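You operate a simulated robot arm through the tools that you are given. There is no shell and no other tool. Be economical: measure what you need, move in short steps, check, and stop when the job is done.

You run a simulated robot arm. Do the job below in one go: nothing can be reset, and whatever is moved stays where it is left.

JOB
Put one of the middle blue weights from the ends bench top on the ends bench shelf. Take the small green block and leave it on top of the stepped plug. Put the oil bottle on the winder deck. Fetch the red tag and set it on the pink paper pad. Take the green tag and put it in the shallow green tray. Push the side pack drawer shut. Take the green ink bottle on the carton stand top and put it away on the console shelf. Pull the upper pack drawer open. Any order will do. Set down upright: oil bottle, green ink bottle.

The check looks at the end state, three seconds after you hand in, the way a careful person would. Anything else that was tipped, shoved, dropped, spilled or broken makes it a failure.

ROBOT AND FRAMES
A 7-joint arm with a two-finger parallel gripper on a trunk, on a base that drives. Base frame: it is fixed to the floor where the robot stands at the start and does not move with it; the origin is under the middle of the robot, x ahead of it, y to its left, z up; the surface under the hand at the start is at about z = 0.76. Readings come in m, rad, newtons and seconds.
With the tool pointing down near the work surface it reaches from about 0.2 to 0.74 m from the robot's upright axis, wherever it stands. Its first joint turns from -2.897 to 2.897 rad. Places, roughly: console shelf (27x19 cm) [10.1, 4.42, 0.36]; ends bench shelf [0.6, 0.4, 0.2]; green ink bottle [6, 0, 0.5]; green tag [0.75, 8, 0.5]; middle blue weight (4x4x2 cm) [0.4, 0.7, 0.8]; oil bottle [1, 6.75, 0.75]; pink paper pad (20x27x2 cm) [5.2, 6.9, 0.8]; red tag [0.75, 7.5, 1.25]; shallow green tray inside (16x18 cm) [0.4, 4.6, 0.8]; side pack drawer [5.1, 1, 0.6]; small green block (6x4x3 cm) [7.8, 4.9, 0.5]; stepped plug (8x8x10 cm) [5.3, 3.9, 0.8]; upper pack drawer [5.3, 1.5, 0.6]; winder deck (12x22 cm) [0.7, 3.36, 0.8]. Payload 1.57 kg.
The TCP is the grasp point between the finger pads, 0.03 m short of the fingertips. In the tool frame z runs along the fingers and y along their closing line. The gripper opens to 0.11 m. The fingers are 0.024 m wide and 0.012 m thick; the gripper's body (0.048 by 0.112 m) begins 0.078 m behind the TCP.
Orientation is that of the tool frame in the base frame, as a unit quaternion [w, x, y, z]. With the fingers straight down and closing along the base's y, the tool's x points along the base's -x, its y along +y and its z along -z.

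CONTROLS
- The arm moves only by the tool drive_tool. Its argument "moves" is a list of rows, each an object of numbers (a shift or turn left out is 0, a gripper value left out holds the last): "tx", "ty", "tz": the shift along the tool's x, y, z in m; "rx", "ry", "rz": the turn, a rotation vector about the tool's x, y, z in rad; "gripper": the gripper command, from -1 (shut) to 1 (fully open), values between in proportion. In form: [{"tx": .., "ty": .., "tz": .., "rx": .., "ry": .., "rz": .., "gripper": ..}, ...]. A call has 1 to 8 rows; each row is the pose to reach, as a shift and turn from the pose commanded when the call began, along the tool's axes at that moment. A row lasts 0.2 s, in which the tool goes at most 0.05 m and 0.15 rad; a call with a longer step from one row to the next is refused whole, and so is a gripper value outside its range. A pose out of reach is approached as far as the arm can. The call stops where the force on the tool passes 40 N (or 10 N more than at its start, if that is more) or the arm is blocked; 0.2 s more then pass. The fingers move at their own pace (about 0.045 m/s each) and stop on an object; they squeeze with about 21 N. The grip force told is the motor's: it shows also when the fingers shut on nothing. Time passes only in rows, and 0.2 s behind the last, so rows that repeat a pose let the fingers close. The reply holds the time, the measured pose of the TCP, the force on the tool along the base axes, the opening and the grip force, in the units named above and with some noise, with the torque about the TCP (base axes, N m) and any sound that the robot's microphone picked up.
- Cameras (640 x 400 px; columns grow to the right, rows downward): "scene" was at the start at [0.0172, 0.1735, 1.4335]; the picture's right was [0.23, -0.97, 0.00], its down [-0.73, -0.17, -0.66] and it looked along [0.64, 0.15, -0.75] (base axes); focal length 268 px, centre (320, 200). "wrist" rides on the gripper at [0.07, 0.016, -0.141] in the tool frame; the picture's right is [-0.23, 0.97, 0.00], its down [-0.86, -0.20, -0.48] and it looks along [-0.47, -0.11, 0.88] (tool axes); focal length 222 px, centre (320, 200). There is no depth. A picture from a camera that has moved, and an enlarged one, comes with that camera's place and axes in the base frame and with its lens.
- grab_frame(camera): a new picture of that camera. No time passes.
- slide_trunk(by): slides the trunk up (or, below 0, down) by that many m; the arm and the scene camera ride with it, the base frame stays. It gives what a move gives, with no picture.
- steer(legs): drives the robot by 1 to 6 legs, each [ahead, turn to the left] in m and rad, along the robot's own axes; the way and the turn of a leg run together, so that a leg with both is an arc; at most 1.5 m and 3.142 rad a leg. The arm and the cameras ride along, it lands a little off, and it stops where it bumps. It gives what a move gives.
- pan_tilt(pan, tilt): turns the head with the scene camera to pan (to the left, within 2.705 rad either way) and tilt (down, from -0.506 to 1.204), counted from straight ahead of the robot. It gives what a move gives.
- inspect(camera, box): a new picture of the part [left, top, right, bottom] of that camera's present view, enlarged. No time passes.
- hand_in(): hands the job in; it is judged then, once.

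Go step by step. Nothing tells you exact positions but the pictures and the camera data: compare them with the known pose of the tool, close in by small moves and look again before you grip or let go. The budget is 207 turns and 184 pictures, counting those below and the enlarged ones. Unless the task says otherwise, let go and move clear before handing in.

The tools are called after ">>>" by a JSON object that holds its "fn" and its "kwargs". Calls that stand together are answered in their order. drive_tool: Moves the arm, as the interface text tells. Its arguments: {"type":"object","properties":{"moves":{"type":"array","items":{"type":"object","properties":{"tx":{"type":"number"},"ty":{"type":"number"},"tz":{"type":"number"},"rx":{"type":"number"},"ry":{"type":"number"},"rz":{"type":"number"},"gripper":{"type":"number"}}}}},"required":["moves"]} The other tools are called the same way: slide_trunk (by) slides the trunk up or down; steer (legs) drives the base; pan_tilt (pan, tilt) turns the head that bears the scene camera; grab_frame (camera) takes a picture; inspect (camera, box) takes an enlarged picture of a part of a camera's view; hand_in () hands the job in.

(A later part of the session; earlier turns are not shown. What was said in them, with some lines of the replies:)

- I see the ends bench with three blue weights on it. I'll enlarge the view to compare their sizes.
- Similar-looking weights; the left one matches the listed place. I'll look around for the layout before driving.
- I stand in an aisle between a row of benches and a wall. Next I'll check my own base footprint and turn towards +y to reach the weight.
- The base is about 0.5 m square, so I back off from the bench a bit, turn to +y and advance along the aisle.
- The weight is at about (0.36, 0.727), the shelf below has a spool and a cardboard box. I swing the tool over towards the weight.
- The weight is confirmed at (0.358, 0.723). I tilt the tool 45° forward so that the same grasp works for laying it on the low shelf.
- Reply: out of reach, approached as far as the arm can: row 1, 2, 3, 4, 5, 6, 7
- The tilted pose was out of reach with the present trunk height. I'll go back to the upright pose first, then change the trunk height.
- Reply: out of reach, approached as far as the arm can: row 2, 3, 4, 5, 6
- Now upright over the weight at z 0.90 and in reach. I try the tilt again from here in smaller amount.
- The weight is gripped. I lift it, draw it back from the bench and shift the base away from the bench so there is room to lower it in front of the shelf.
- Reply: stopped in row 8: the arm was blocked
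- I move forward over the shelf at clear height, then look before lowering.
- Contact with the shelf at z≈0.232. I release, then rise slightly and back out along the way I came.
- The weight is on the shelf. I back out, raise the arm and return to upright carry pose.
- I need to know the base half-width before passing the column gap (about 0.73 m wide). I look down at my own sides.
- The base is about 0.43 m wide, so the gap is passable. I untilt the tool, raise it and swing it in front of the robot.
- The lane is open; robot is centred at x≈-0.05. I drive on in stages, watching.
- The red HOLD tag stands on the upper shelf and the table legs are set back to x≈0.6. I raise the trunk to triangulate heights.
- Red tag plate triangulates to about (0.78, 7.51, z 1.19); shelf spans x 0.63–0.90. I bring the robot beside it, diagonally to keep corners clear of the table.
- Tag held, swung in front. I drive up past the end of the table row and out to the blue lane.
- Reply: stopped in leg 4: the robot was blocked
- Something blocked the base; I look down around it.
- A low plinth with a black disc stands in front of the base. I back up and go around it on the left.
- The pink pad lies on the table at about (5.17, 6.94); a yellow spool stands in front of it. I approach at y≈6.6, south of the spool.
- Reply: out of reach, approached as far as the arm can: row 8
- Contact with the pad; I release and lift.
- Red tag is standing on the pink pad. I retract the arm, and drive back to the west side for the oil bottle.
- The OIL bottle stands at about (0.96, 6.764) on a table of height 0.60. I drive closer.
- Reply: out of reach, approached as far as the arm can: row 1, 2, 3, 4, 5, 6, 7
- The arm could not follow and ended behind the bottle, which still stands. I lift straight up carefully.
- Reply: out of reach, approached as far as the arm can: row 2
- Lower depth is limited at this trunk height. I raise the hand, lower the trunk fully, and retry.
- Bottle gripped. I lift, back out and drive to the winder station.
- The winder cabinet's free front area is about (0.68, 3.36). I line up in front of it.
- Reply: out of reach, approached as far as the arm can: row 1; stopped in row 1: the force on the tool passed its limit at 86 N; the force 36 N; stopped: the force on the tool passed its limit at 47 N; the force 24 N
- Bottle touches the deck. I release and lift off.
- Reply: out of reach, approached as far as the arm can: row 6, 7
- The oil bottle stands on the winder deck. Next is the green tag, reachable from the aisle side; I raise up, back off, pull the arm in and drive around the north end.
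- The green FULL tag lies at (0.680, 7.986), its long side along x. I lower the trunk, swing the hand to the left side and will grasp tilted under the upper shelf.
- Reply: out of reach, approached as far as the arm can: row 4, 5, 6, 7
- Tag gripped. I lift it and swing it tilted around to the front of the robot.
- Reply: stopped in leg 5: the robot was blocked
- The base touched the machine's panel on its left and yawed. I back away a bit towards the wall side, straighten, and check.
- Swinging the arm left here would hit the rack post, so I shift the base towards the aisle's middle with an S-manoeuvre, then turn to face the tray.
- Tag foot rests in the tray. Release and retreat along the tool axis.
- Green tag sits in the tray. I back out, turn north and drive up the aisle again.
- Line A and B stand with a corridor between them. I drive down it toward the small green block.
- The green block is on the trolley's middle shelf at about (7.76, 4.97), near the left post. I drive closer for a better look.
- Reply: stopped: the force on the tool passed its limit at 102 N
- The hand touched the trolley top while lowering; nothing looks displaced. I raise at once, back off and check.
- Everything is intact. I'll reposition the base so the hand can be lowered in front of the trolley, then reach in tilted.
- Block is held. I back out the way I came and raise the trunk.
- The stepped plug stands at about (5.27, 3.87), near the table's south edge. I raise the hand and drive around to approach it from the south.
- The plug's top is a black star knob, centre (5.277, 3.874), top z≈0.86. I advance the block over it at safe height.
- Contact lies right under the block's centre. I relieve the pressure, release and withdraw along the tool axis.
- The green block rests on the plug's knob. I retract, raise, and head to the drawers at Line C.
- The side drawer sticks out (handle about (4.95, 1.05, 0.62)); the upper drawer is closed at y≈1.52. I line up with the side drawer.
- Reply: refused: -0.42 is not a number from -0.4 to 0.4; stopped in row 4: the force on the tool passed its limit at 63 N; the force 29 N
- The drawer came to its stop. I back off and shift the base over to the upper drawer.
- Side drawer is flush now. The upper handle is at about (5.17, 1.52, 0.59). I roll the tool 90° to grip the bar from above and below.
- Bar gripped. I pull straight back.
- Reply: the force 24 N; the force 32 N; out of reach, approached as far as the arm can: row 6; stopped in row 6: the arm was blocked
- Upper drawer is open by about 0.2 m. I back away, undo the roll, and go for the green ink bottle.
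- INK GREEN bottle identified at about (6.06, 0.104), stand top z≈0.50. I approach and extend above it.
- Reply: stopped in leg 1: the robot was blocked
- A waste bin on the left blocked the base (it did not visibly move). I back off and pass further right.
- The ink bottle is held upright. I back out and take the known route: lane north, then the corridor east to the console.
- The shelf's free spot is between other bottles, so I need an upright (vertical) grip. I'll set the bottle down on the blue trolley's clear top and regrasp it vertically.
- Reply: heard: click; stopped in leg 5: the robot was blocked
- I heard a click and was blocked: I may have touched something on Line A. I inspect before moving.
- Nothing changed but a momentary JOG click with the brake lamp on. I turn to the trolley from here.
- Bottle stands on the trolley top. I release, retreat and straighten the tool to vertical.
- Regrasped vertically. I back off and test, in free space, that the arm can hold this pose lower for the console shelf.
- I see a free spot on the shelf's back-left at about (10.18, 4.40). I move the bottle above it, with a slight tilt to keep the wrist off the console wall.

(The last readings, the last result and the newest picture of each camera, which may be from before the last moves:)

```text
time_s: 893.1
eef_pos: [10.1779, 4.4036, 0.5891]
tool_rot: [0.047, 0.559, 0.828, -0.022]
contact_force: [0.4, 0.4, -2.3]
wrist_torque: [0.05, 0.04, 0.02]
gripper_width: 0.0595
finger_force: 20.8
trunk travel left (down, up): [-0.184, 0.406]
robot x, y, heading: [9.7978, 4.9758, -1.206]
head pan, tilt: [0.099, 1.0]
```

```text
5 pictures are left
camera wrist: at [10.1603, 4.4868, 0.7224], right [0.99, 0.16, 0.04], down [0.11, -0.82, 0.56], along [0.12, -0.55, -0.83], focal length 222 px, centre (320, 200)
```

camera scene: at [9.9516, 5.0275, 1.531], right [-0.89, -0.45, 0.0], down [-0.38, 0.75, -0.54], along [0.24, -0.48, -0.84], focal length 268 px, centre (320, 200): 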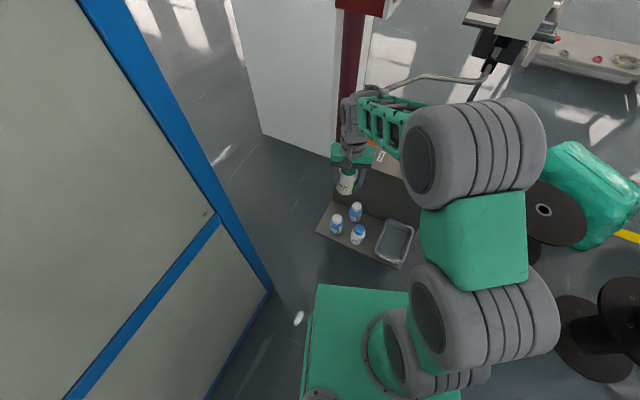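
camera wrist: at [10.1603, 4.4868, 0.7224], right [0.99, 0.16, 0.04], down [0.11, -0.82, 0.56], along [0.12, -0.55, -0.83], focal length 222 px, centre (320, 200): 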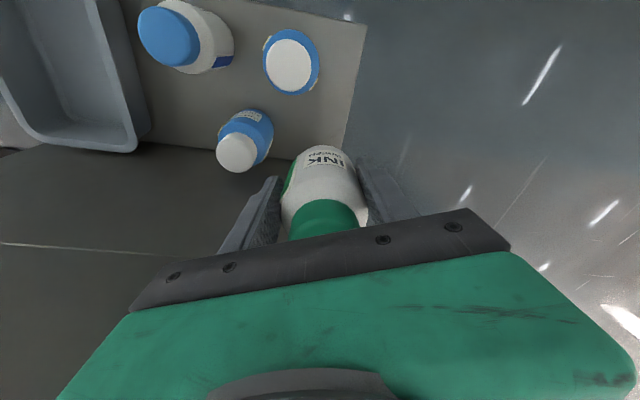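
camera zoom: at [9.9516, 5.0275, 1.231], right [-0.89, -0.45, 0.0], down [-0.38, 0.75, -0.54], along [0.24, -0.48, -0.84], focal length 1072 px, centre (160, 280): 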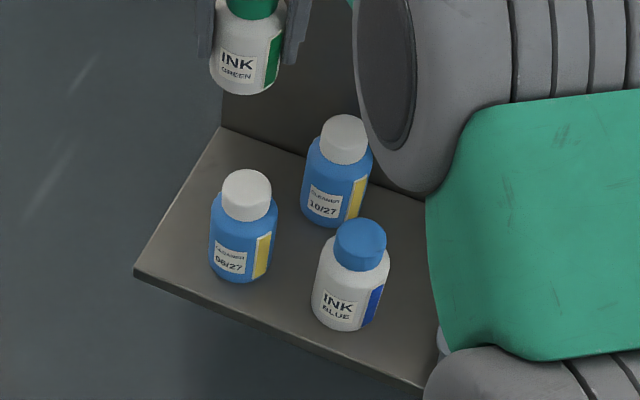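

>>> {"fn": "drive_tool", "kwargs": {"moves": [{"tx": -0.005, "ty": 0.013}]}}

>>> {"fn": "slide_trunk", "kwargs": {"by": -0.145}}

>>> {"fn": "grab_frame", "kwargs": {"camera": "wrist"}}

```text
time_s: 893.5
eef_pos: [10.1924, 4.4057, 0.5889]
tool_rot: [0.047, 0.559, 0.828, -0.022]
contact_force: [0.0, 0.8, -1.8]
wrist_torque: [0.03, 0.01, 0.0]
gripper_width: 0.0598
finger_force: 20.6
trunk travel left (down, up): [-0.184, 0.406]
robot x, y, heading: [9.7976, 4.9744, -1.208]
head pan, tilt: [0.099, 1.0]
```

```text
time_s: 895.3
eef_pos: [10.1913, 4.4035, 0.4447]
tool_rot: [0.047, 0.558, 0.828, -0.022]
contact_force: [-0.3, 0.2, -1.6]
wrist_torque: [0.03, -0.01, 0.0]
gripper_width: 0.0593
finger_force: 20.2
trunk travel left (down, up): [-0.039, 0.551]
robot x, y, heading: [9.7922, 4.9763, -1.208]
head pan, tilt: [0.099, 1.0]
```

```text
4 pictures are left
camera wrist: at [10.1741, 4.4871, 0.5782], right [0.99, 0.16, 0.04], down [0.11, -0.82, 0.56], along [0.12, -0.55, -0.83], focal length 222 px, centre (320, 200)
```

wrist: 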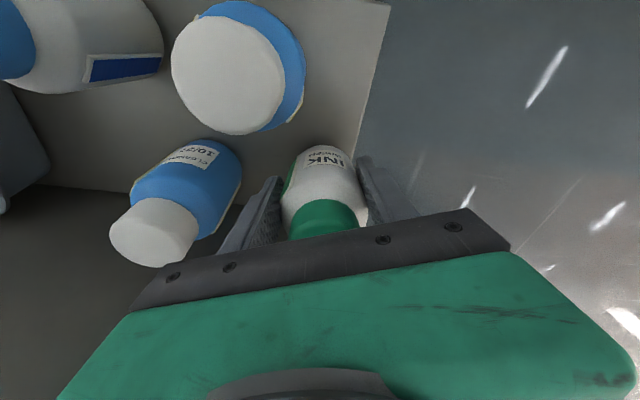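

>>> {"fn": "drive_tool", "kwargs": {"moves": [{"tx": 0.002, "ty": -0.006, "tz": 0.008}]}}

>>> {"fn": "drive_tool", "kwargs": {"moves": [{"tz": 0.004}]}}

>>> {"fn": "drive_tool", "kwargs": {"moves": [{"tz": 0.003}]}}

```text
time_s: 895.7
eef_pos: [10.1882, 4.4038, 0.436]
tool_rot: [0.046, 0.558, 0.828, -0.022]
contact_force: [0.4, 0.4, -1.8]
wrist_torque: [0.03, 0.01, 0.0]
gripper_width: 0.0596
finger_force: 21.6
trunk travel left (down, up): [-0.039, 0.551]
robot x, y, heading: [9.7932, 4.9756, -1.211]
head pan, tilt: [0.099, 1.0]
```

```text
time_s: 896.1
eef_pos: [10.1875, 4.4023, 0.4314]
tool_rot: [0.046, 0.557, 0.829, -0.022]
contact_force: [-0.3, -0.7, -1.9]
wrist_torque: [0.01, 0.01, -0.01]
gripper_width: 0.0595
finger_force: 20.4
trunk travel left (down, up): [-0.039, 0.551]
robot x, y, heading: [9.795, 4.9804, -1.203]
head pan, tilt: [0.099, 1.0]
```

```text
time_s: 896.5
eef_pos: [10.1874, 4.4024, 0.4295]
tool_rot: [0.047, 0.558, 0.828, -0.022]
contact_force: [-0.3, 0.9, 2.0]
wrist_torque: [0.13, 0.03, -0.06]
gripper_width: 0.0599
finger_force: 21.0
trunk travel left (down, up): [-0.039, 0.551]
robot x, y, heading: [9.7963, 4.9741, -1.201]
head pan, tilt: [0.099, 1.0]
```

>>> {"fn": "drive_tool", "kwargs": {"moves": [{"tz": 0.002}, {"tz": 0.001, "gripper": 0.2}, {"tz": 0.001, "gripper": 0.33}, {"tz": 0.001}, {"tz": 0.001}]}}

>>> {"fn": "slide_trunk", "kwargs": {"by": 0.2}}

>>> {"fn": "grab_frame", "kwargs": {"camera": "wrist"}}

```text
time_s: 897.7
eef_pos: [10.1886, 4.4026, 0.4287]
tool_rot: [0.046, 0.558, 0.828, -0.021]
contact_force: [0.4, 0.7, -0.1]
wrist_torque: [-0.02, 0.01, 0.02]
gripper_width: 0.073
finger_force: 0.0
trunk travel left (down, up): [-0.039, 0.551]
robot x, y, heading: [9.7989, 4.9781, -1.205]
head pan, tilt: [0.099, 1.0]
```

```text
time_s: 899.8
eef_pos: [10.1878, 4.4014, 0.6286]
tool_rot: [0.046, 0.558, 0.828, -0.022]
contact_force: [-0.3, 0.5, -0.3]
wrist_torque: [-0.01, -0.01, 0.0]
gripper_width: 0.0733
finger_force: 0.0
trunk travel left (down, up): [-0.239, 0.351]
robot x, y, heading: [9.7933, 4.9776, -1.206]
head pan, tilt: [0.099, 1.0]
```

```text
3 pictures are left
camera wrist: at [10.1686, 4.4853, 0.7622], right [0.99, 0.16, 0.04], down [0.11, -0.82, 0.56], along [0.12, -0.55, -0.83], focal length 222 px, centre (320, 200)
```

wrist: 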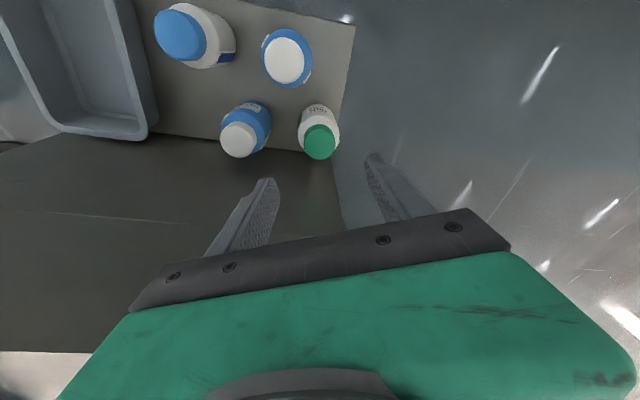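

The green ink bottle stands upright on the console shelf with the others untouched. I rise and back clear.

>>> {"fn": "slide_trunk", "kwargs": {"by": 0.25}}

>>> {"fn": "steer", "kwargs": {"legs": [[-0.3, 0]]}}

>>> {"fn": "inspect", "kwargs": {"camera": "scene", "box": [280, 80, 440, 180]}}

```text
time_s: 902.4
eef_pos: [10.187, 4.4022, 0.8777]
tool_rot: [0.047, 0.558, 0.828, -0.022]
contact_force: [0.3, 0.4, 0.3]
wrist_torque: [0.01, -0.05, -0.02]
gripper_width: 0.073
finger_force: 0.0
trunk travel left (down, up): [-0.489, 0.101]
robot x, y, heading: [9.795, 4.9745, -1.206]
head pan, tilt: [0.099, 1.0]
```

```text
time_s: 904.5
eef_pos: [10.08, 4.6814, 0.8799]
tool_rot: [0.047, 0.559, 0.827, -0.022]
contact_force: [0.5, 0.5, 0.0]
wrist_torque: [-0.03, 0.03, 0.02]
gripper_width: 0.0731
finger_force: 0.1
trunk travel left (down, up): [-0.489, 0.101]
robot x, y, heading: [9.6899, 5.2579, -1.215]
head pan, tilt: [0.099, 1.0]
```

```text
4.00 times, centred on (360, 130) of scene
camera zoom: at [9.8452, 5.3072, 1.536], right [-0.9, -0.45, 0.0], down [-0.37, 0.75, -0.54], along [0.24, -0.48, -0.84], focal length 1072 px, centre (160, 480)
```

zoom: 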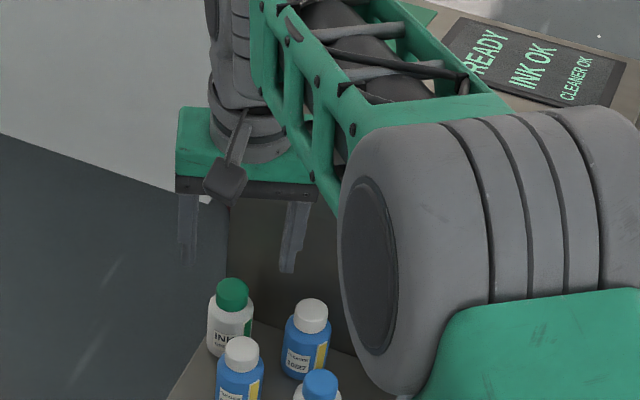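

All the items are in place and the hand is clear, so I hand the job in.

>>> {"fn": "hand_in", "kwargs": {}}

```text
The job is handed in.
```

I did all eight tasks and handed the job in; I haven't seen the result of the check.

- **Blue weight:** it sits on the ends bench shelf. All three blue weights looked the same size, so I took the one at the listed place.
- **Small green block:** it rests on the star knob on top of the stepped plug.
- **Oil bottle:** it stands upright on the winder deck.
- **Red tag:** it stands on the pink paper pad.
- **Green tag:** it stands in the shallow green tray.
- **Side pack drawer:** I pushed it in until it stopped, flush with its neighbours.
- **Upper pack drawer:** it is open by about 0.2 m.
- **Green ink bottle:** it stands upright on the console shelf, clear of the other bottles.

On the way I made some contacts that could count against the job:

- **Line A control panel:** the hand touched it. I heard a click, probably the JOG button. The brake lamp was lit, and I could see no change.
- **Base bumps:** the base bumped a low stand with a black disc on it, a machine panel and a waste bin.
- **Blue trolley:** the hand once pressed on its top.
- **Oil bottle:** the closed gripper once ended up right behind it without tipping it.

I saw nothing tipped or clearly shifted in these, but I did not check all of them closely.
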